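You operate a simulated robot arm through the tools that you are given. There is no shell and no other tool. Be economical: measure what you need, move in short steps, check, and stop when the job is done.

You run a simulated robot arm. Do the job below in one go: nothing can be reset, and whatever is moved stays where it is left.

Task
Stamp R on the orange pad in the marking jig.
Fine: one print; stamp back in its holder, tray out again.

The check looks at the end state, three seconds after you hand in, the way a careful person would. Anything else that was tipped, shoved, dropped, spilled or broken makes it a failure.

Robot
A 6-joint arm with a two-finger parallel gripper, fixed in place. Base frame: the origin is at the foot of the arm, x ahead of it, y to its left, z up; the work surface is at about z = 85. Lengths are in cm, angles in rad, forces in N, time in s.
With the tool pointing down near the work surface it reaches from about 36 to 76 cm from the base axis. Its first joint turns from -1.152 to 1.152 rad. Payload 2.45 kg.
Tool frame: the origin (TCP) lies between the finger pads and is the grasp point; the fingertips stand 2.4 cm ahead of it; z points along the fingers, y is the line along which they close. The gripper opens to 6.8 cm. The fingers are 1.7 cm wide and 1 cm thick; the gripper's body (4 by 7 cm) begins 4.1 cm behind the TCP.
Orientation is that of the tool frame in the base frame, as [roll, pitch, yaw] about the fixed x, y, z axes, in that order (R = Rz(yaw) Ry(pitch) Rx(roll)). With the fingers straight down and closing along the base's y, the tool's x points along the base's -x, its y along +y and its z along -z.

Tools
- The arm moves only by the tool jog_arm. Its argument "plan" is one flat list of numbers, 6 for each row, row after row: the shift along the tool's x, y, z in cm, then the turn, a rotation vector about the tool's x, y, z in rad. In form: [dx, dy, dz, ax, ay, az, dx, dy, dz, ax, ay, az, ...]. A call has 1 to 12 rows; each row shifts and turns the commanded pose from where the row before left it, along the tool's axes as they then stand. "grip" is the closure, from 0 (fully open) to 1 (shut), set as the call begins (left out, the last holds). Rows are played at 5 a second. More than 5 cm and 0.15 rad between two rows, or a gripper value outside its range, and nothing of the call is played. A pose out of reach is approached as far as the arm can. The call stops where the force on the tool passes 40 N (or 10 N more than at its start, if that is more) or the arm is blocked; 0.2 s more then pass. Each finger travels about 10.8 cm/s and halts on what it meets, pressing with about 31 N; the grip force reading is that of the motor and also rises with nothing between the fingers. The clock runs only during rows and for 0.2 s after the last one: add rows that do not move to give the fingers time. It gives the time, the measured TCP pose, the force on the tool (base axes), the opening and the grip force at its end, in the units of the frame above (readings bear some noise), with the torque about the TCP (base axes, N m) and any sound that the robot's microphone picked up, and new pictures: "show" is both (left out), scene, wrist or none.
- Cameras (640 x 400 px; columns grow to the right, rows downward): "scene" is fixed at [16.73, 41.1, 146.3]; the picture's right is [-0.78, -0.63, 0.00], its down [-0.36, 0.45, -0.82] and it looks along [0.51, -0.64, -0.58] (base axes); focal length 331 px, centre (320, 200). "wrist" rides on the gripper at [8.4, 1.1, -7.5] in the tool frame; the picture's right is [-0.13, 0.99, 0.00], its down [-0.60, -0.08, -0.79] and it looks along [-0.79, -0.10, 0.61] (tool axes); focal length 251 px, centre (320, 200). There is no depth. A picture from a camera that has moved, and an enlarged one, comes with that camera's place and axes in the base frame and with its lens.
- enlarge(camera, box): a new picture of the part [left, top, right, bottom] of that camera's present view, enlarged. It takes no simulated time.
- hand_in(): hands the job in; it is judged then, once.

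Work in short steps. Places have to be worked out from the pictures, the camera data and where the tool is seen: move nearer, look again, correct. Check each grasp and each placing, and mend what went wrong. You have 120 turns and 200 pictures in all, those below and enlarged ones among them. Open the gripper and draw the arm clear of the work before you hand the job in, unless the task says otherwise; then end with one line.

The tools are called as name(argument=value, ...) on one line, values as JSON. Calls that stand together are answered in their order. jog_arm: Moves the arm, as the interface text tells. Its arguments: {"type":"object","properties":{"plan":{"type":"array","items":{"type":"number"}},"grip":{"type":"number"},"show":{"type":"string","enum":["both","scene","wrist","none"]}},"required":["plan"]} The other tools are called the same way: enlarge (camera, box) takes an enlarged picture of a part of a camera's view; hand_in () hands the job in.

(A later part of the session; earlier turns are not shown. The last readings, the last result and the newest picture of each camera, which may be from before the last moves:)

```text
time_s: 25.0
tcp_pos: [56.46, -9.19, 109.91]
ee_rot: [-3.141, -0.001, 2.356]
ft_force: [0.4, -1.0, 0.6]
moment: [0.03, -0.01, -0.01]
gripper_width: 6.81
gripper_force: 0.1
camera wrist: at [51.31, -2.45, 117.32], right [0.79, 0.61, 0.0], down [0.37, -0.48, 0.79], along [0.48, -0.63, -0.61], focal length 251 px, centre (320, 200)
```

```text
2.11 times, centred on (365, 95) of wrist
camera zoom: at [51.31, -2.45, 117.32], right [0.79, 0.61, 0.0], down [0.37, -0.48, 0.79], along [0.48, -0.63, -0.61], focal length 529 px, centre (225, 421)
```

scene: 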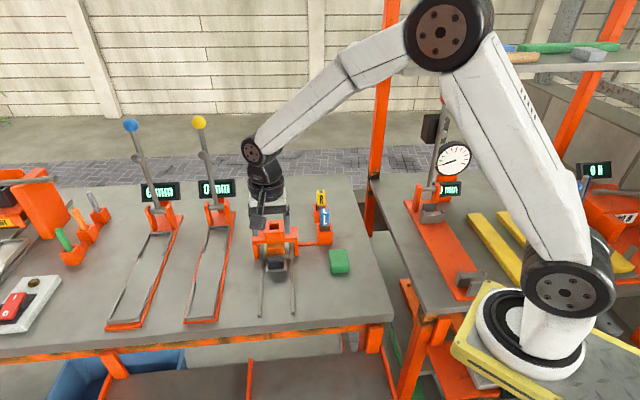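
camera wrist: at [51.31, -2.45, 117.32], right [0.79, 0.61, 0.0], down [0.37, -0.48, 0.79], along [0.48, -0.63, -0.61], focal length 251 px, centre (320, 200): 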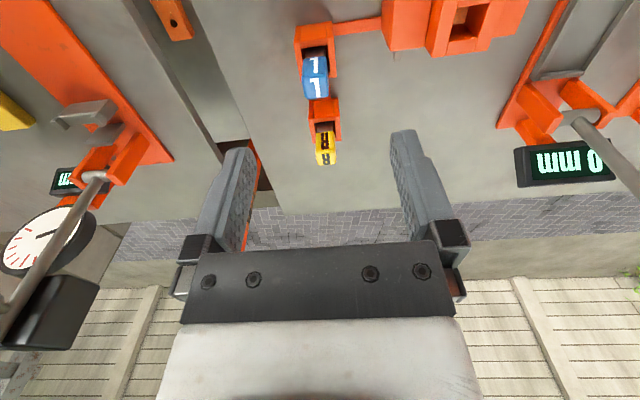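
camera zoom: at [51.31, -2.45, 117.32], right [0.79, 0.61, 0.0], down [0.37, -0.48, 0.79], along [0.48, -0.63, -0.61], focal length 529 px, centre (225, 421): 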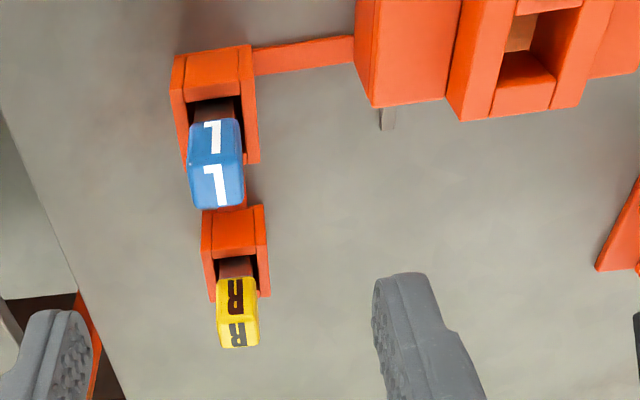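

R stamp cap is about 2.3 cm wide near (65,-19), top ≈94.5. I move over it, still high, to measure precisely.

jog_arm(plan=[-4.3, -0.3, 2, 0, 0, 0, -4.3, -0.3, 2, 0, 0, 0, -4.3, -0.3, 2, 0, 0, 0, 0, 0, 0, 0, 0, 0], show="both")

enlarge(camera="wrist", box=[250, 0, 410, 160])

enlarge(camera="scene", box=[240, 160, 360, 260])

```text
time_s: 26.0
tcp_pos: [65.41, -18.85, 103.94]
ee_rot: [-3.141, -0.001, 2.356]
ft_force: [0.4, -0.9, -0.3]
moment: [0.02, -0.02, 0.01]
gripper_width: 6.81
gripper_force: 0.1
camera wrist: at [60.33, -12.05, 111.45], right [0.79, 0.61, 0.0], down [0.37, -0.48, 0.79], along [0.48, -0.63, -0.61], focal length 251 px, centre (320, 200)
```

scene: 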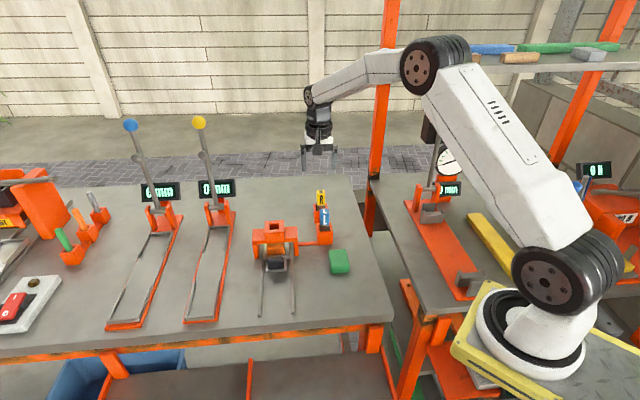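
wrist: 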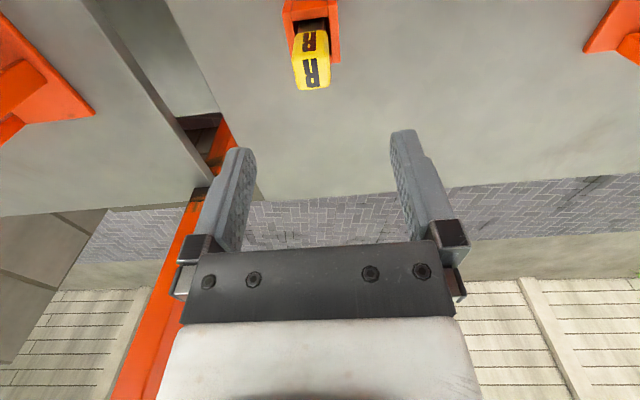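

```text
2.50 times, centred on (330, 80) of wrist
camera zoom: at [60.33, -12.05, 111.45], right [0.79, 0.61, 0.0], down [0.37, -0.48, 0.79], along [0.48, -0.63, -0.61], focal length 629 px, centre (295, 500)
```

zoom: 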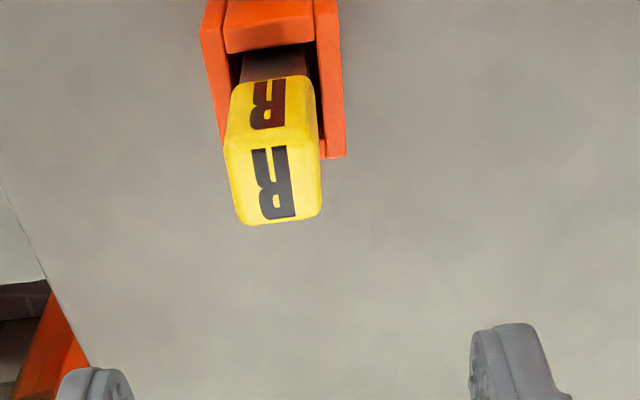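

```text
4.00 times, centred on (300, 210) of scene
camera zoom: at [16.73, 41.09, 146.3], right [-0.78, -0.63, 0.0], down [-0.36, 0.45, -0.82], along [0.51, -0.64, -0.58], focal length 1323 px, centre (400, 160)
```

zoom: 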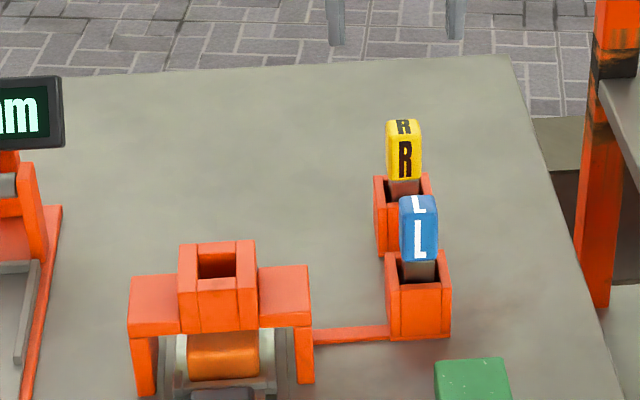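

Cap measured: 2.4 (y) × 2.1, z 90.35–94.35, centre offset (0.18,-0.39) in the tool frame. I correct and descend most of the way, then check.

jog_arm(plan=[0.18, -0.39, 0, 0, 0, 0, 0, 0, 4, 0, 0, 0, 0, 0, 2, 0, 0, 0, 0, 0, 0, 0, 0, 0], show="wrist")

enlarge(camera="wrist", box=[240, 20, 400, 200])

```text
time_s: 27.0
tcp_pos: [64.69, -18.86, 98.03]
ee_rot: [3.141, 0.001, 2.356]
ft_force: [0.3, 0.2, -1.2]
moment: [-0.02, 0.02, -0.02]
gripper_width: 6.79
gripper_force: 0.1
camera wrist: at [59.52, -12.08, 105.48], right [0.79, 0.61, 0.0], down [0.37, -0.48, 0.79], along [0.48, -0.63, -0.61], focal length 251 px, centre (320, 200)
```

wrist: 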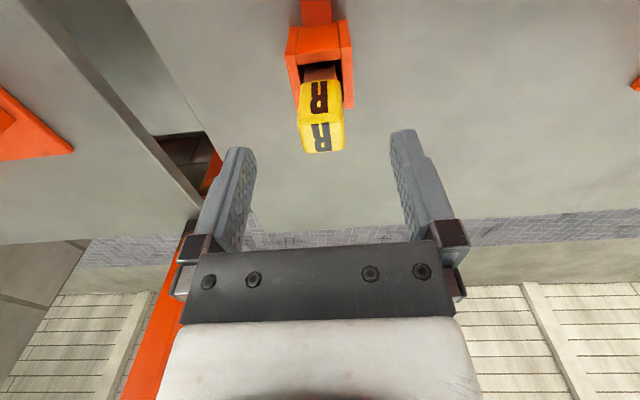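

```text
2.22 times, centred on (320, 110) of wrist
camera zoom: at [59.52, -12.08, 105.48], right [0.79, 0.61, 0.0], down [0.37, -0.48, 0.79], along [0.48, -0.63, -0.61], focal length 559 px, centre (320, 400)
```

zoom: 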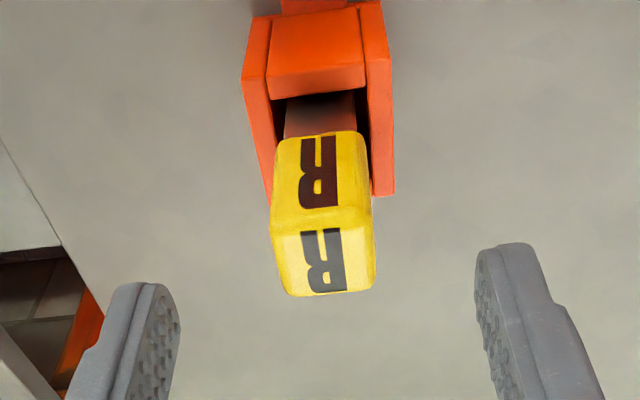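

Remaining offset is about x -0.35, y +0.15, so I correct it and descend to grip height.

jog_arm(plan=[-0.35, 0.15, 1, 0, 0, 0, 0, 0, 2, 0, 0, 0, 0, 0, 1.9, 0, 0, 0, 0, 0, 0, 0, 0, 0], show="wrist")

enlarge(camera="wrist", box=[220, 60, 420, 260])

```text
time_s: 28.0
tcp_pos: [64.88, -18.93, 93.02]
ee_rot: [3.141, -0.002, 2.355]
ft_force: [0.0, 0.6, 1.6]
moment: [0.03, 0.01, 0.03]
gripper_width: 6.77
gripper_force: 0.0
camera wrist: at [59.75, -12.17, 100.5], right [0.79, 0.61, 0.0], down [0.37, -0.48, 0.79], along [0.48, -0.63, -0.61], focal length 251 px, centre (320, 200)
```

wrist: 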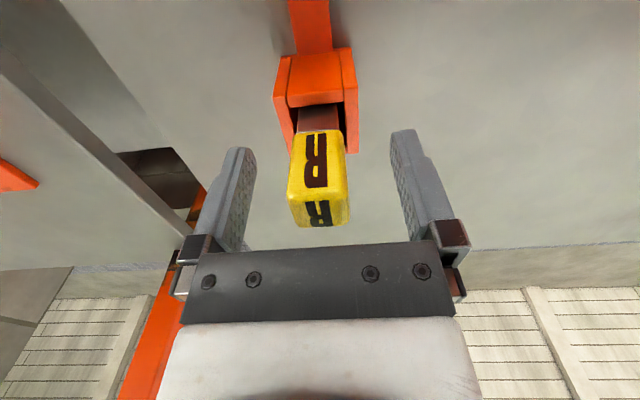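

```text
2.00 times, centred on (320, 160) of wrist
camera zoom: at [59.75, -12.17, 100.5], right [0.79, 0.61, 0.0], down [0.37, -0.48, 0.79], along [0.48, -0.63, -0.61], focal length 503 px, centre (320, 280)
```

zoom: 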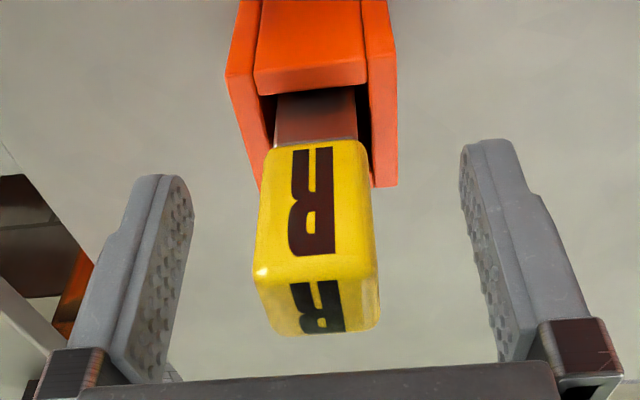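

enlarge(camera="scene", box=[280, 150, 370, 240])

```text
4.44 times, centred on (325, 195) of scene
camera zoom: at [16.73, 41.1, 146.3], right [-0.78, -0.63, 0.0], down [-0.36, 0.45, -0.82], along [0.51, -0.64, -0.58], focal length 1470 px, centre (298, 222)
```

zoom: 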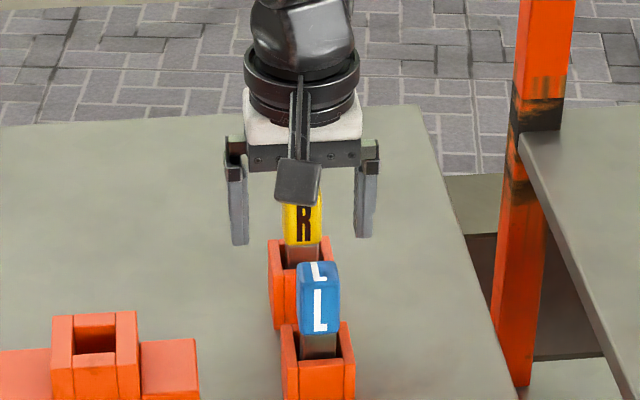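

Scene view confirms the fingers straddle the cap at the same depth, with tips just above the cap's bottom. I close.

jog_arm(plan=[0, 0, 0, 0, 0, 0, 0, 0, 0, 0, 0, 0, 0, 0, 0, 0, 0, 0], grip=1, show="wrist")

enlarge(camera="wrist", box=[220, 60, 420, 260])

```text
time_s: 28.8
tcp_pos: [64.93, -18.93, 93.09]
ee_rot: [3.141, -0.002, 2.356]
ft_force: [-0.1, -0.2, 0.9]
moment: [-0.03, 0.01, 0.0]
gripper_width: 2.38
gripper_force: 31.2
camera wrist: at [59.74, -12.16, 100.5], right [0.79, 0.61, 0.0], down [0.37, -0.48, 0.79], along [0.48, -0.63, -0.61], focal length 251 px, centre (320, 200)
```

wrist: 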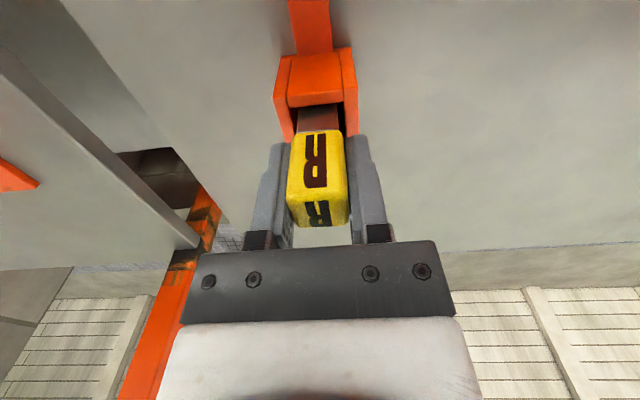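

```text
2.00 times, centred on (320, 160) of wrist
camera zoom: at [59.74, -12.16, 100.5], right [0.79, 0.61, 0.0], down [0.37, -0.48, 0.79], along [0.48, -0.63, -0.61], focal length 503 px, centre (320, 280)
```

zoom: 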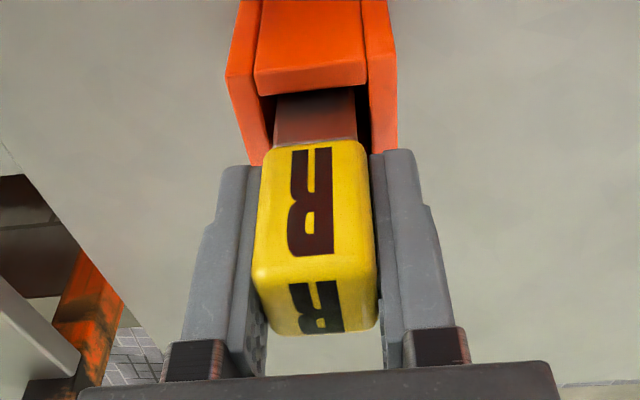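

Centred grip (2.38 cm, no side load). I note the holder pose TCP (64.93,-18.93,93.05), then lift slowly and straight up.

jog_arm(plan=[0, 0, -1, 0, 0, 0, 0, 0, -2, 0, 0, 0, 0, 0, -3, 0, 0, 0, 0, 0, -4, 0, 0, 0, 0, 0, -3, 0, 0, 0, 0, 0, 0, 0, 0, 0])

enlarge(camera="scene", box=[240, 120, 360, 260])

```text
time_s: 30.2
tcp_pos: [64.62, -19.13, 106.11]
ee_rot: [-3.141, 0.0, 2.356]
ft_force: [-0.6, 0.5, -1.5]
moment: [0.0, 0.02, -0.03]
gripper_width: 2.37
gripper_force: 31.0
camera wrist: at [59.46, -12.39, 113.64], right [0.79, 0.61, 0.0], down [0.37, -0.48, 0.79], along [0.48, -0.63, -0.61], focal length 251 px, centre (320, 200)
```

scene: 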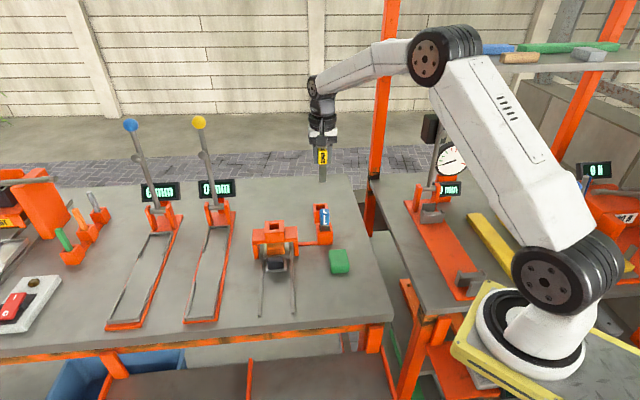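
wrist: 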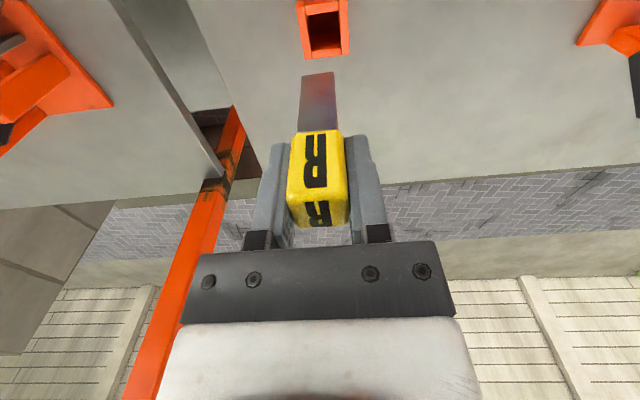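

```text
2.86 times, centred on (300, 190) of scene
camera zoom: at [16.73, 41.1, 146.3], right [-0.78, -0.63, 0.0], down [-0.36, 0.45, -0.82], along [0.51, -0.64, -0.58], focal length 945 px, centre (377, 229)
```

zoom: 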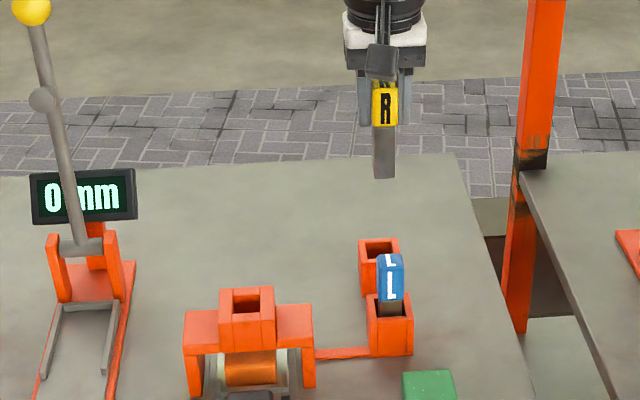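

enlarge(camera="wrist", box=[250, 0, 400, 150])

```text
2.67 times, centred on (325, 75) of wrist
camera zoom: at [59.46, -12.39, 113.64], right [0.79, 0.61, 0.0], down [0.37, -0.48, 0.79], along [0.48, -0.63, -0.61], focal length 670 px, centre (307, 533)
```

zoom: 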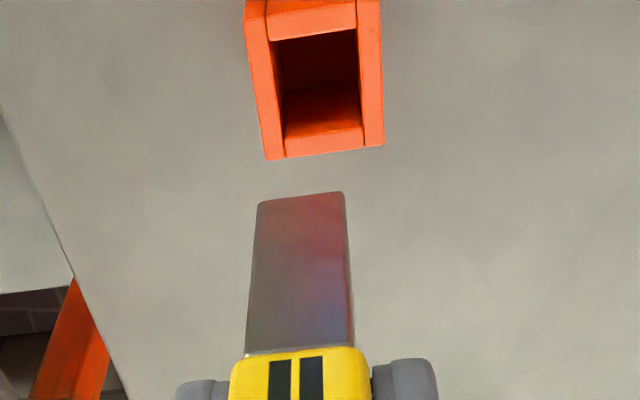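

Stamp bottom is 7.9 cm below the TCP, stem about 2 cm wide, and I can see both stem and hole in the wrist view. I carry it over to the chimney at safe height.

jog_arm(plan=[3.05, 3.23, -0.25, 0, 0, 0, 3.05, 3.23, -0.25, 0, 0, 0, 3.05, 3.23, 0, 0, 0, 0, 3.05, 3.23, 0, 0, 0, 0, 0, 0, 0, 0, 0, 0, 0, 0, 0, 0, 0, 0])

enlarge(camera="wrist", box=[250, 0, 400, 150])

enlarge(camera="scene", box=[230, 160, 340, 270])

```text
time_s: 31.6
tcp_pos: [65.12, -1.23, 106.73]
ee_rot: [-3.141, -0.001, 2.356]
ft_force: [-0.6, 0.3, -1.3]
moment: [0.01, -0.02, 0.0]
gripper_width: 2.38
gripper_force: 30.8
camera wrist: at [60.05, 5.59, 114.18], right [0.79, 0.61, 0.0], down [0.37, -0.48, 0.79], along [0.48, -0.63, -0.61], focal length 251 px, centre (320, 200)
```

scene: 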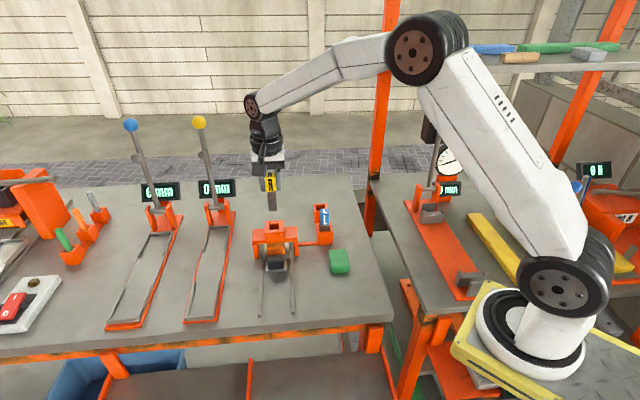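
wrist: 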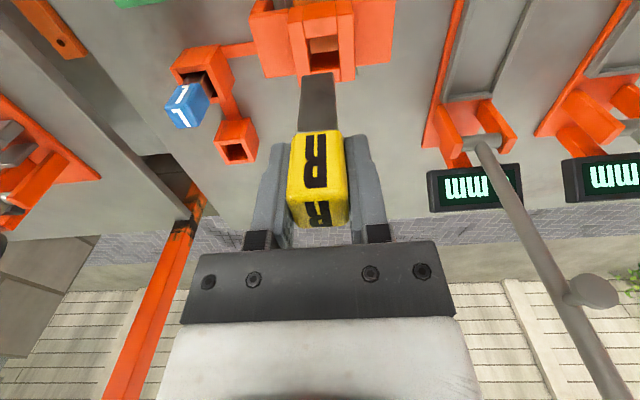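

```text
2.67 times, centred on (325, 75) of wrist
camera zoom: at [60.05, 5.59, 114.18], right [0.79, 0.61, 0.0], down [0.37, -0.48, 0.79], along [0.48, -0.63, -0.61], focal length 670 px, centre (307, 533)
```

zoom: 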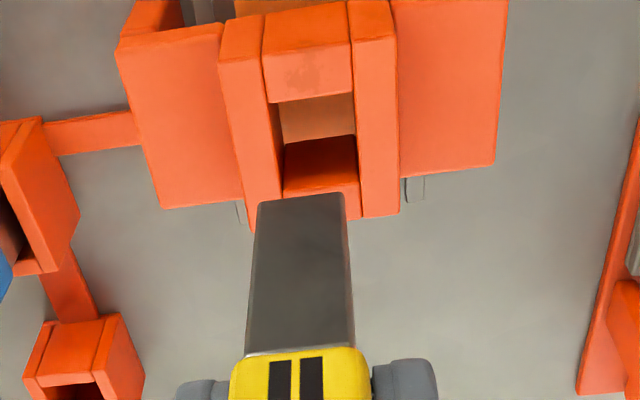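

```text
3.64 times, centred on (285, 215) of scene
camera zoom: at [16.73, 41.1, 146.3], right [-0.78, -0.63, 0.0], down [-0.36, 0.45, -0.82], along [0.51, -0.64, -0.58], focal length 1202 px, centre (447, 146)
```

zoom: 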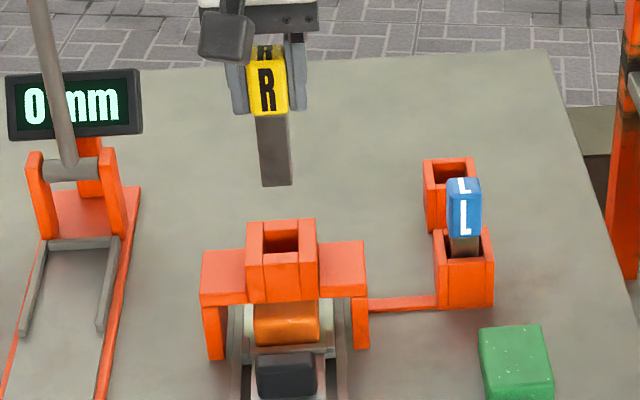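

Chimney rim at z≈93.0. The hole centre is offset (-0.5,+0.27) from the stem in the tool frame, and the hole measures ~2.35×2.6. I correct and lower until the stem bottom is about 1 cm above the rim.

jog_arm(plan=[-0.5, 0.27, 1, 0, 0, 0, 0, 0, 2, 0, 0, 0, 0, 0, 1.9, 0, 0, 0, 0, 0, 0, 0, 0, 0, 0, 0, 0, 0, 0, 0])

enlarge(camera="wrist", box=[260, 20, 390, 150])

enlarge(camera="scene", box=[240, 180, 320, 260])

```text
time_s: 32.8
tcp_pos: [65.7, -1.71, 101.67]
ee_rot: [-3.141, 0.001, 2.356]
ft_force: [-0.1, 1.2, -1.4]
moment: [0.02, 0.01, 0.02]
gripper_width: 2.36
gripper_force: 30.8
camera wrist: at [60.56, 5.12, 109.23], right [0.79, 0.61, 0.0], down [0.37, -0.48, 0.79], along [0.48, -0.63, -0.61], focal length 251 px, centre (320, 200)
```

scene: 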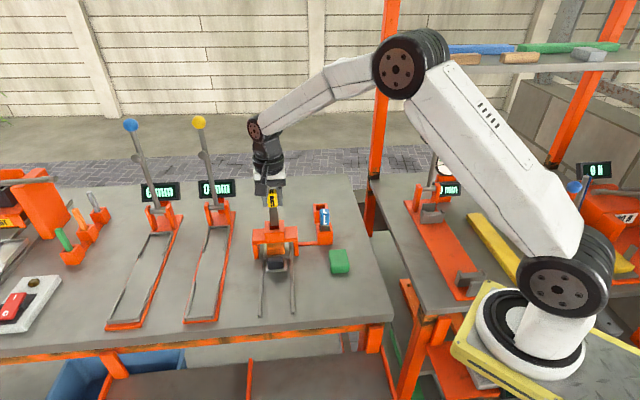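
wrist: 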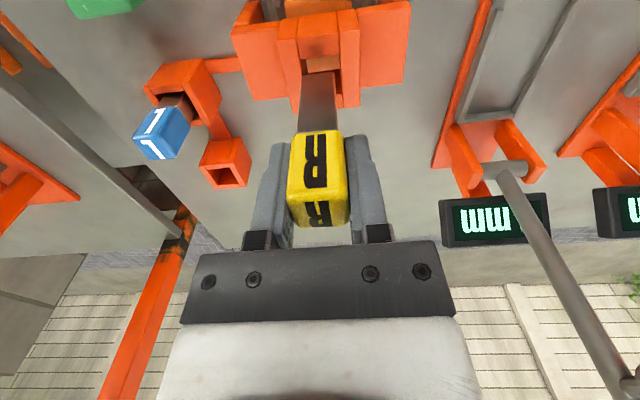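

```text
3.08 times, centred on (325, 85) of wrist
camera zoom: at [60.56, 5.12, 109.23], right [0.79, 0.61, 0.0], down [0.37, -0.48, 0.79], along [0.48, -0.63, -0.61], focal length 774 px, centre (305, 554)
```

zoom: 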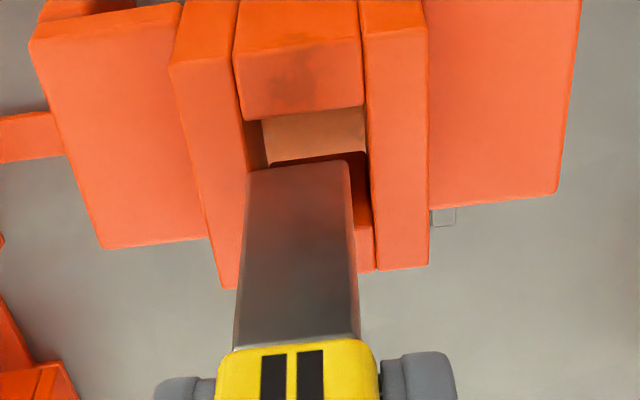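

```text
5.00 times, centred on (280, 220) of scene
camera zoom: at [16.73, 41.1, 146.3], right [-0.78, -0.63, 0.0], down [-0.36, 0.45, -0.82], along [0.51, -0.64, -0.58], focal length 1653 px, centre (520, 100)
```

zoom: 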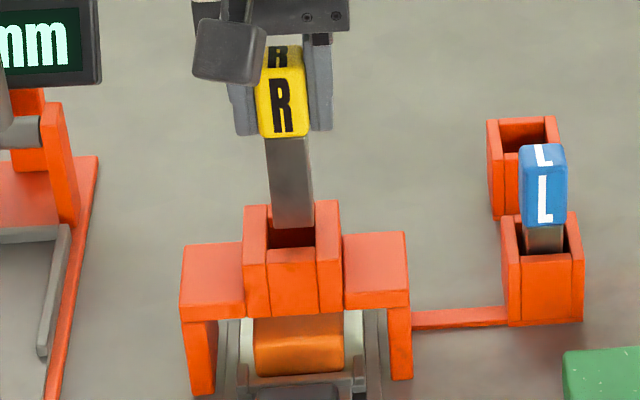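

enlarge(camera="scene", box=[264, 210, 296, 240])

enlarge(camera="wrist", box=[290, 40, 345, 100])

```text
13.33 times, centred on (280, 225) of scene
camera zoom: at [16.73, 41.1, 146.3], right [-0.78, -0.63, 0.0], down [-0.36, 0.45, -0.82], along [0.51, -0.64, -0.58], focal length 4409 px, centre (853, -133)
```

zoom: 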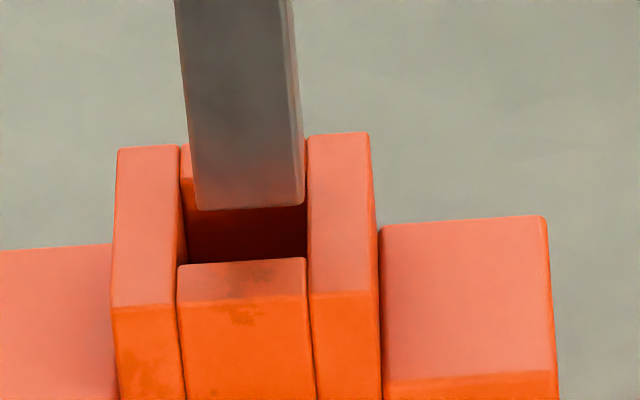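

```text
6.67 times, centred on (318, 70) of wrist
camera zoom: at [60.56, 5.12, 109.23], right [0.79, 0.61, 0.0], down [0.37, -0.48, 0.79], along [0.48, -0.63, -0.61], focal length 1676 px, centre (337, 1067)
```

zoom: 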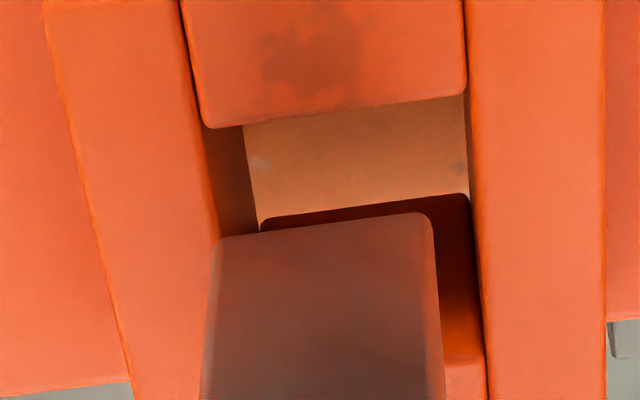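

Both views agree that the stem needs to move about +0.27 in x and +0.14 in y (tool frame). I correct, then lower until the tip is just at the rim.

jog_arm(plan=[0.27, 0.14, 0, 0, 0, 0, 0, 0, 0.5, 0, 0, 0, 0, 0, 0, 0, 0, 0, 0, 0, 0, 0, 0, 0], show="none")

enlarge(camera="scene", box=[264, 210, 296, 240])

enlarge(camera="wrist", box=[290, 40, 345, 100])

```text
time_s: 33.8
tcp_pos: [65.69, -1.2, 101.24]
ee_rot: [3.141, 0.0, 2.356]
ft_force: [0.0, 0.2, -1.3]
moment: [-0.01, 0.0, 0.0]
gripper_width: 2.37
gripper_force: 31.2
```

```text
13.33 times, centred on (280, 225) of scene
camera zoom: at [16.73, 41.1, 146.3], right [-0.78, -0.63, 0.0], down [-0.36, 0.45, -0.82], along [0.51, -0.64, -0.58], focal length 4409 px, centre (853, -133)
```

zoom: 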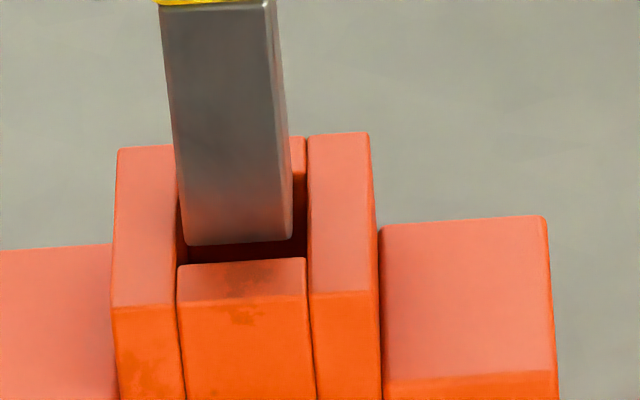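

```text
6.67 times, centred on (318, 70) of wrist
camera zoom: at [60.6, 5.46, 108.58], right [0.79, 0.61, 0.0], down [0.37, -0.48, 0.79], along [0.48, -0.63, -0.61], focal length 1676 px, centre (337, 1067)
```

zoom: 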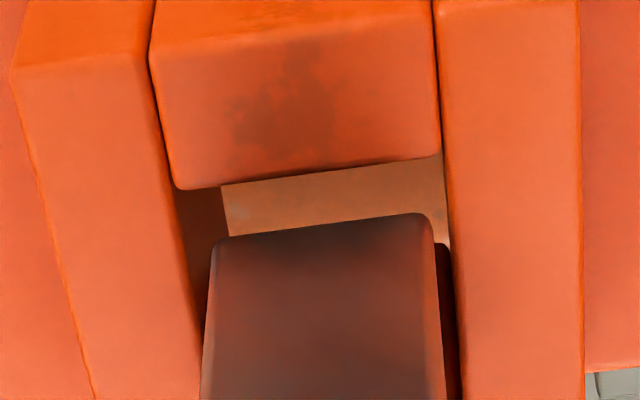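

The stem now sits inside the rim outline on all sides. I lower it slowly into the chimney while watching forces.

jog_arm(plan=[0, 0, 0.4, 0, 0, 0, 0, 0, 0.4, 0, 0, 0, 0, 0, 0.4, 0, 0, 0, 0, 0, 0, 0, 0, 0], show="none")

enlarge(camera="scene", box=[264, 210, 296, 240])

enlarge(camera="wrist", box=[290, 40, 345, 100])

```text
time_s: 34.8
tcp_pos: [65.87, -1.28, 99.93]
ee_rot: [-3.141, -0.001, 2.356]
ft_force: [-4.7, 2.9, -0.2]
moment: [0.23, 0.28, 0.03]
gripper_width: 2.4
gripper_force: 31.0
```

```text
13.33 times, centred on (280, 225) of scene
camera zoom: at [16.71, 41.11, 146.3], right [-0.78, -0.63, 0.0], down [-0.36, 0.45, -0.82], along [0.51, -0.64, -0.58], focal length 4409 px, centre (853, -133)
```

zoom: 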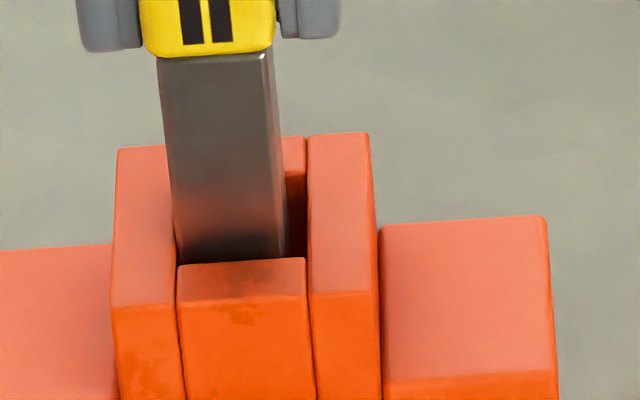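

```text
6.67 times, centred on (318, 70) of wrist
camera zoom: at [60.76, 5.52, 107.39], right [0.79, 0.61, 0.0], down [0.37, -0.48, 0.79], along [0.48, -0.63, -0.61], focal length 1676 px, centre (337, 1067)
```

zoom: 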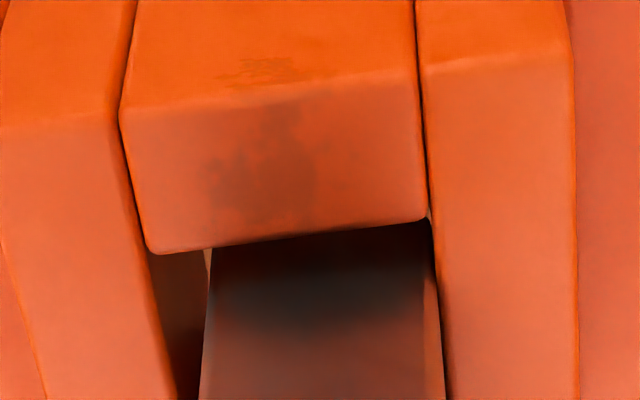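

Inside the chimney. The stem is near the +y side with a 5 N push toward +x, so I nudge (+0.08,-0.12) and continue down.

jog_arm(plan=[0.08, -0.12, 0, 0, 0, 0, 0, 0, 0.3, 0, 0, 0, 0, 0, 0, 0, 0, 0], show="none")

enlarge(camera="scene", box=[264, 210, 296, 240])

```text
time_s: 35.6
tcp_pos: [65.85, -1.25, 99.56]
ee_rot: [-3.141, 0.002, 2.357]
ft_force: [-0.3, 1.3, -0.3]
moment: [0.1, 0.02, 0.04]
gripper_width: 2.37
gripper_force: 30.7
```

```text
13.33 times, centred on (280, 225) of scene
camera zoom: at [16.73, 41.1, 146.3], right [-0.78, -0.63, 0.0], down [-0.36, 0.45, -0.82], along [0.51, -0.64, -0.58], focal length 4409 px, centre (853, -133)
```

zoom: 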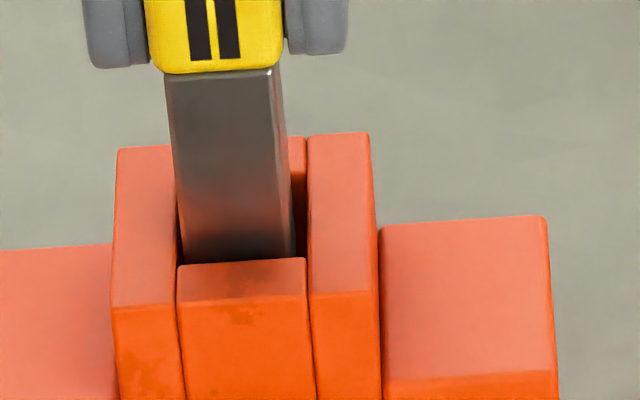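

Forces are near zero. I go down another 2 cm, stopping short of the pad (contact expected at TCP≈96.8).

jog_arm(plan=[0, -0.04, 0.5, 0, 0, 0, 0, 0, 0.5, 0, 0, 0, 0, 0, 0.5, 0, 0, 0, 0, 0, 0.4, 0, 0, 0, 0, 0, 0, 0, 0, 0], show="scene")

enlarge(camera="scene", box=[255, 190, 315, 250])

```text
time_s: 36.8
tcp_pos: [65.67, -1.39, 97.63]
ee_rot: [3.141, 0.001, 2.356]
ft_force: [0.0, 0.4, -1.1]
moment: [-0.02, 0.04, -0.03]
gripper_width: 2.37
gripper_force: 30.9
```

scene: 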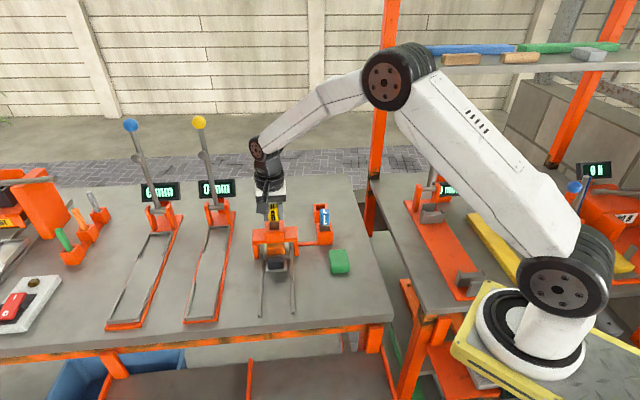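

```text
6.67 times, centred on (285, 220) of scene
camera zoom: at [16.73, 41.1, 146.3], right [-0.78, -0.63, 0.0], down [-0.36, 0.45, -0.82], along [0.51, -0.64, -0.58], focal length 2204 px, centre (553, 67)
```

zoom: 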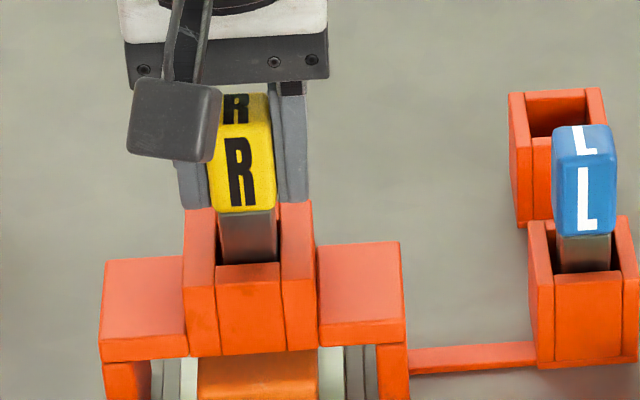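

jog_arm(plan=[0, 0, 0.2, 0, 0, 0, 0, 0, 0.2, 0, 0, 0, 0, 0, 0.2, 0, 0, 0, 0, 0, 0, 0, 0, 0], show="none")

```text
time_s: 37.8
tcp_pos: [65.69, -1.4, 97.09]
ee_rot: [-3.141, -0.001, 2.357]
ft_force: [-1.0, -0.6, -0.5]
moment: [0.01, -0.03, -0.01]
gripper_width: 2.38
gripper_force: 31.1
```

jog_arm(plan=[0, 0, 0.15, 0, 0, 0, 0, 0, 0.15, 0, 0, 0, 0, 0, 0, 0, 0, 0], show="none")

```text
time_s: 38.6
tcp_pos: [65.71, -1.3, 96.69]
ee_rot: [-3.14, 0.0, 2.356]
ft_force: [0.2, -0.8, -0.3]
moment: [0.0, -0.02, 0.02]
gripper_width: 2.35
gripper_force: 31.1
```

jog_arm(plan=[0, 0, 0.15, 0, 0, 0, 0, 0, 0.1, 0, 0, 0, 0, 0, 0, 0, 0, 0], show="none")

```text
time_s: 39.4
tcp_pos: [65.59, -1.33, 96.54]
ee_rot: [3.14, 0.002, 2.355]
ft_force: [-2.0, -0.7, 4.4]
moment: [-0.02, 0.12, 0.0]
gripper_width: 2.35
gripper_force: 31.3
```

Contact is starting (4.4 N). I press on in the same stroke.

jog_arm(plan=[0, 0, 0.1, 0, 0, 0, 0, 0, 0.1, 0, 0, 0, 0, 0, 0, 0, 0, 0], show="none")

```text
time_s: 40.2
tcp_pos: [65.77, -1.3, 96.43]
ee_rot: [3.138, 0.002, 2.356]
ft_force: [-6.8, 0.7, 25.2]
moment: [-0.05, 0.26, 0.02]
gripper_width: 2.38
gripper_force: 30.9
```

jog_arm(plan=[0, 0, 0.06, 0, 0, 0, 0, 0, 0, 0, 0, 0, 0, 0, 0, 0, 0, 0], show="scene")

enlarge(camera="scene", box=[255, 190, 315, 250])

```text
time_s: 41.0
tcp_pos: [65.72, -1.28, 96.39]
ee_rot: [3.138, 0.004, 2.355]
ft_force: [0.9, 2.4, 24.8]
moment: [0.15, -0.12, 0.0]
gripper_width: 2.36
gripper_force: 31.2
```

scene: 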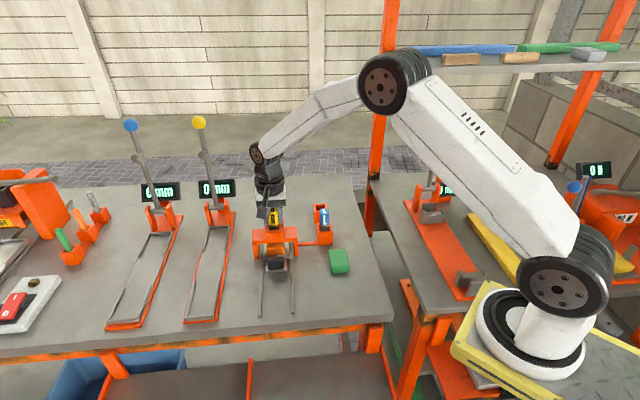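

```text
6.67 times, centred on (285, 220) of scene
camera zoom: at [16.67, 41.11, 146.31], right [-0.78, -0.63, 0.0], down [-0.36, 0.45, -0.82], along [0.51, -0.64, -0.58], focal length 2204 px, centre (553, 67)
```

zoom: 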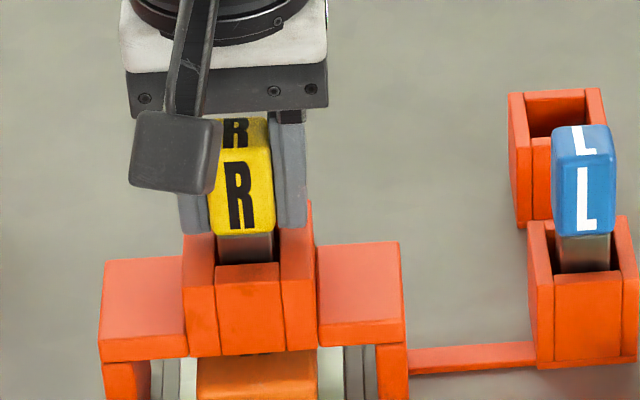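

No slip. I press slightly harder once more within the same stroke.

jog_arm(plan=[0, 0, 0.08, 0, 0, 0, 0, 0, 0, 0, 0, 0, 0, 0, 0, 0, 0, 0], show="none")

```text
time_s: 41.8
tcp_pos: [65.72, -1.33, 96.32]
ee_rot: [3.139, 0.003, 2.357]
ft_force: [-0.6, 0.1, 26.4]
moment: [-0.05, -0.01, -0.01]
gripper_width: 2.38
gripper_force: 31.3
```

Force plateaus at about 25 N, likely a slight slip in the grip. I lift straight out.

jog_arm(plan=[0, 0, -0.5, 0, 0, 0, 0, 0, -1, 0, 0, 0, 0, 0, -1.5, 0, 0, 0, 0, 0, -2, 0, 0, 0, 0, 0, -3, 0, 0, 0, 0, 0, -2.5, 0, 0, 0, 0, 0, 0, 0, 0, 0])

enlarge(camera="wrist", box=[260, 0, 390, 150])

enlarge(camera="wrist", box=[285, 10, 365, 80])

```text
time_s: 43.4
tcp_pos: [65.57, -1.25, 106.78]
ee_rot: [-3.141, -0.001, 2.356]
ft_force: [-0.6, 0.8, -1.4]
moment: [0.01, -0.03, 0.01]
gripper_width: 2.32
gripper_force: 30.8
camera wrist: at [60.46, 5.48, 114.24], right [0.79, 0.61, 0.0], down [0.37, -0.48, 0.79], along [0.48, -0.63, -0.61], focal length 251 px, centre (320, 200)
```

scene: 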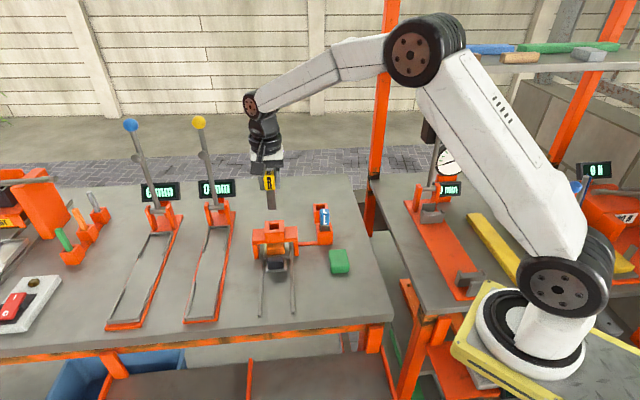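
wrist: 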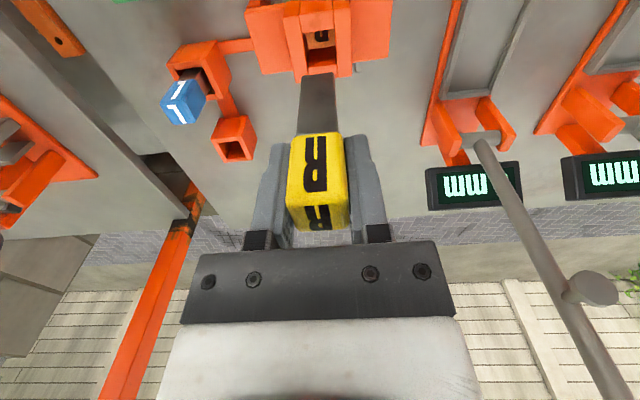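

```text
2.67 times, centred on (325, 75) of wrist
camera zoom: at [60.46, 5.48, 114.24], right [0.79, 0.61, 0.0], down [0.37, -0.48, 0.79], along [0.48, -0.63, -0.61], focal length 670 px, centre (307, 533)
```

zoom: 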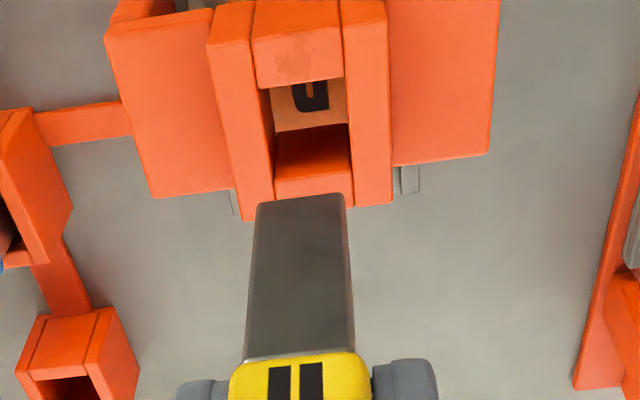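

```text
5.71 times, centred on (325, 45) of wrist
camera zoom: at [60.46, 5.48, 114.24], right [0.79, 0.61, 0.0], down [0.37, -0.48, 0.79], along [0.48, -0.63, -0.61], focal length 1437 px, centre (291, 1086)
```

zoom: 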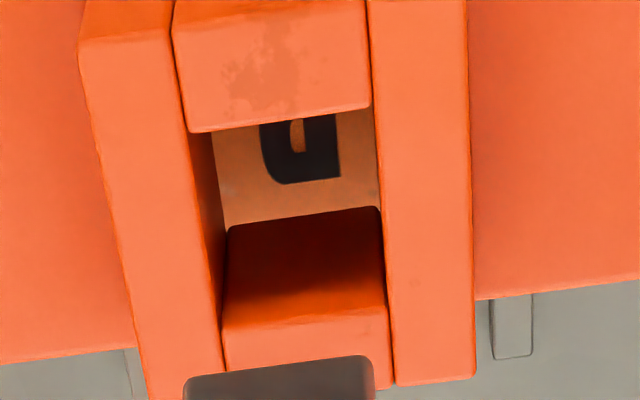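

A print is visible on the pad and the stamp hasn't shifted noticeably in the grip. I return it to above its holder by reversing my summed moves.

jog_arm(plan=[-3.0125, -3.2925, 0, 0, 0, 0, -3.0125, -3.2925, 0, 0, 0, 0, -3.0125, -3.2925, 0, 0, 0, 0, -3.0125, -3.2925, 0, 0, 0, 0, 0, 0, 2, 0, 0, 0, 0, 0, 2, 0, 0, 0, 0, 0, 2, 0, 0, 0, 0, 0, 0, 0, 0, 0, 0, 0, 0, 0, 0, 0])

enlarge(camera="wrist", box=[260, 0, 390, 150])

enlarge(camera="scene", box=[295, 170, 350, 230])

```text
time_s: 45.4
tcp_pos: [64.91, -18.89, 100.67]
ee_rot: [-3.141, 0.0, 2.357]
ft_force: [-0.2, 0.0, -0.8]
moment: [-0.02, -0.02, -0.04]
gripper_width: 2.36
gripper_force: 31.1
camera wrist: at [59.77, -12.16, 108.05], right [0.79, 0.61, 0.0], down [0.37, -0.48, 0.79], along [0.48, -0.63, -0.61], focal length 251 px, centre (320, 200)
```

scene: 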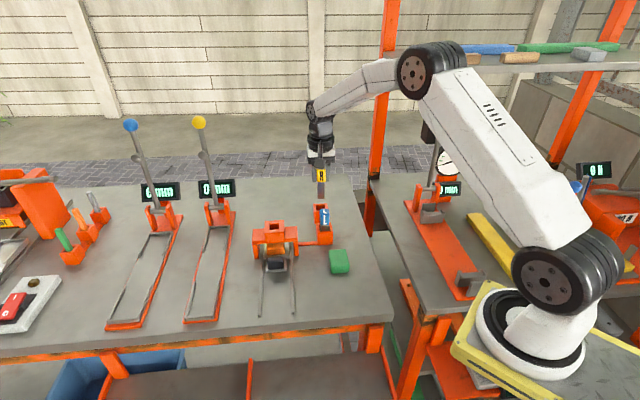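
wrist: 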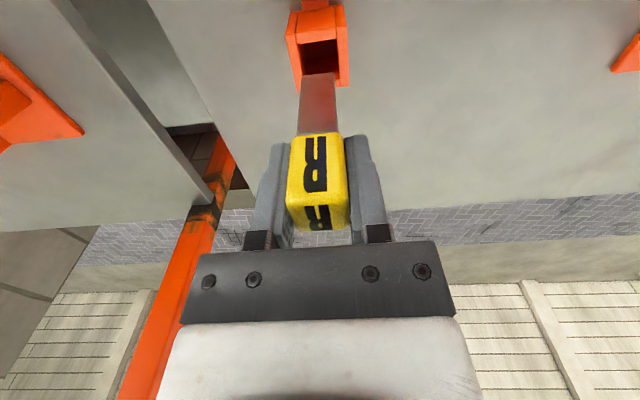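

```text
2.67 times, centred on (325, 75) of wrist
camera zoom: at [59.77, -12.16, 108.05], right [0.79, 0.61, 0.0], down [0.37, -0.48, 0.79], along [0.48, -0.63, -0.61], focal length 670 px, centre (307, 533)
```

zoom: 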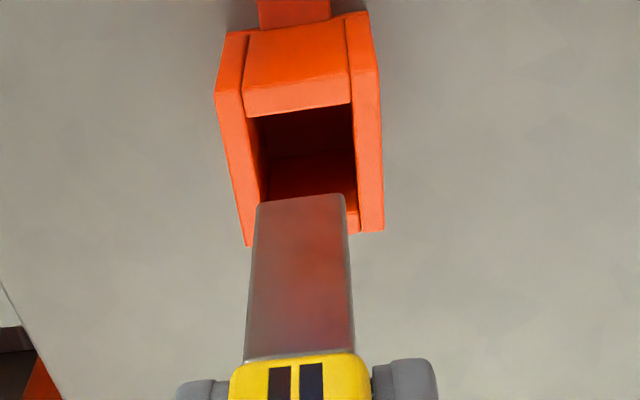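

```text
6.67 times, centred on (322, 200) of scene
camera zoom: at [16.73, 41.1, 146.3], right [-0.78, -0.63, 0.0], down [-0.36, 0.45, -0.82], along [0.51, -0.64, -0.58], focal length 2204 px, centre (303, 200)
```

zoom: 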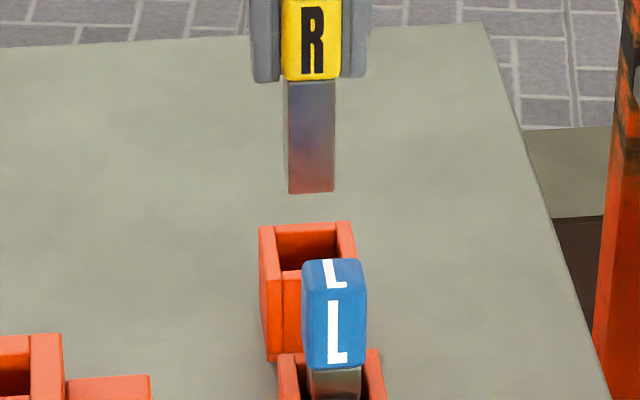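

Holder hole is centred on the stem to within about 0.1 cm. I lower to just above the rim and check again.

jog_arm(plan=[0, 0, 1.5, 0, 0, 0, 0, 0, 1.2, 0, 0, 0, 0, 0, 0, 0, 0, 0, 0, 0, 0, 0, 0, 0], show="none")

enlarge(camera="wrist", box=[280, 30, 360, 110])

enlarge(camera="scene", box=[305, 190, 345, 230])

```text
time_s: 46.4
tcp_pos: [64.95, -18.92, 97.85]
ee_rot: [3.141, 0.001, 2.357]
ft_force: [-0.1, -0.7, -0.7]
moment: [0.05, 0.02, -0.01]
gripper_width: 2.37
gripper_force: 30.9
```

```text
5.00 times, centred on (320, 70) of wrist
camera zoom: at [59.82, -12.28, 105.3], right [0.79, 0.61, 0.0], down [0.37, -0.48, 0.79], along [0.48, -0.63, -0.61], focal length 1257 px, centre (320, 850)
```

zoom: 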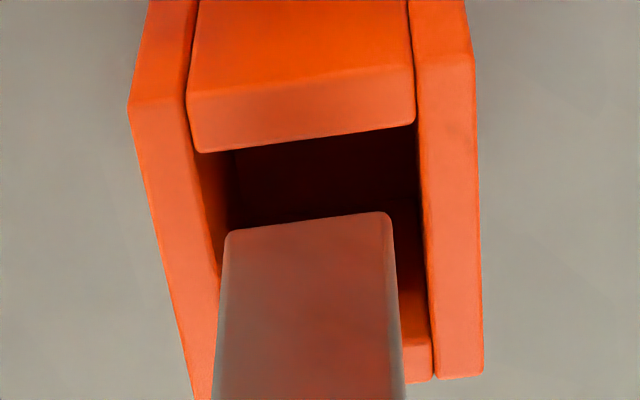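

```text
10.00 times, centred on (325, 210) of scene
camera zoom: at [16.73, 41.1, 146.3], right [-0.78, -0.63, 0.0], down [-0.36, 0.45, -0.82], along [0.51, -0.64, -0.58], focal length 3307 px, centre (270, 100)
```

zoom: 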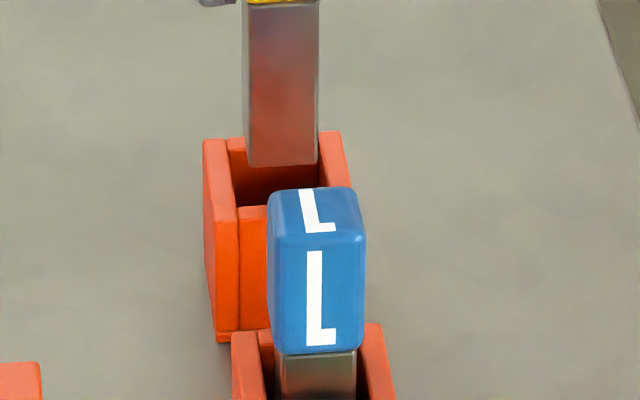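

jog_arm(plan=[0.1, 0.08, 0.3, 0, 0, 0, 0, 0, 0.5, 0, 0, 0, 0, 0, 0.5, 0, 0, 0, 0, 0, 0, 0, 0, 0], show="none")

enlarge(camera="wrist", box=[280, 30, 360, 130])

```text
time_s: 47.4
tcp_pos: [64.79, -19.01, 96.79]
ee_rot: [3.14, 0.001, 2.356]
ft_force: [0.3, 0.8, -1.3]
moment: [-0.05, 0.02, 0.01]
gripper_width: 2.38
gripper_force: 31.4
```

```text
4.00 times, centred on (320, 80) of wrist
camera zoom: at [59.79, -12.26, 104.16], right [0.79, 0.61, 0.0], down [0.37, -0.48, 0.79], along [0.48, -0.63, -0.61], focal length 1006 px, centre (320, 680)
```

zoom: 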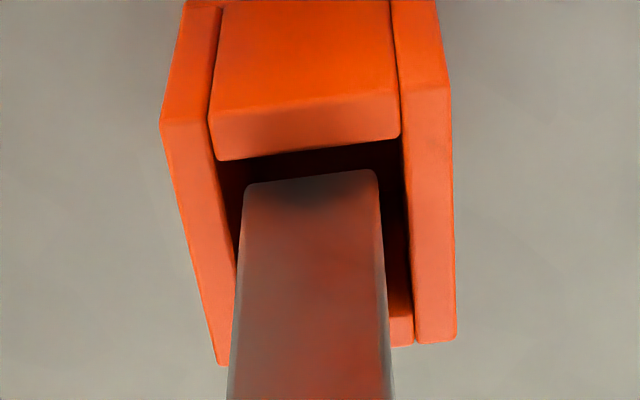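

The stem is entering the holder freely and well centred. I continue down gently towards the resting height (TCP≈93.05).

jog_arm(plan=[0, 0, 0.6, 0, 0, 0, 0, 0, 0.6, 0, 0, 0, 0, 0, 0.6, 0, 0, 0, 0, 0, 0.6, 0, 0, 0, 0, 0, 0.6, 0, 0, 0, 0, 0, 0, 0, 0, 0], show="none")

```text
time_s: 48.8
tcp_pos: [64.88, -19.02, 93.6]
ee_rot: [3.141, -0.001, 2.356]
ft_force: [0.5, 0.7, -1.4]
moment: [0.01, 0.05, -0.01]
gripper_width: 2.37
gripper_force: 31.1
```

jog_arm(plan=[0, 0, 0.2, 0, 0, 0, 0, 0, 0.2, 0, 0, 0, 0, 0, 0.1, 0, 0, 0, 0, 0, 0, 0, 0, 0], show="wrist")

```text
time_s: 49.8
tcp_pos: [64.84, -19.03, 93.08]
ee_rot: [-3.141, -0.001, 2.356]
ft_force: [-0.3, -1.2, -0.8]
moment: [-0.03, -0.01, -0.02]
gripper_width: 2.37
gripper_force: 31.1
camera wrist: at [59.71, -12.22, 100.66], right [0.79, 0.61, 0.0], down [0.37, -0.48, 0.79], along [0.48, -0.63, -0.61], focal length 251 px, centre (320, 200)
```

wrist: 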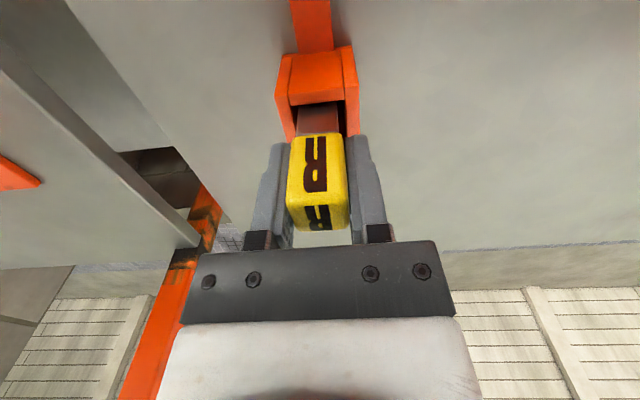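

jog_arm(plan=[0, 0, 0.1, 0, 0, 0, 0, 0, 0.1, 0, 0, 0, 0, 0, 0, 0, 0, 0], show="none")

```text
time_s: 50.6
tcp_pos: [64.96, -18.78, 93.09]
ee_rot: [3.141, 0.0, 2.357]
ft_force: [-0.4, -0.1, -1.4]
moment: [0.01, -0.02, 0.04]
gripper_width: 2.37
gripper_force: 31.1
```

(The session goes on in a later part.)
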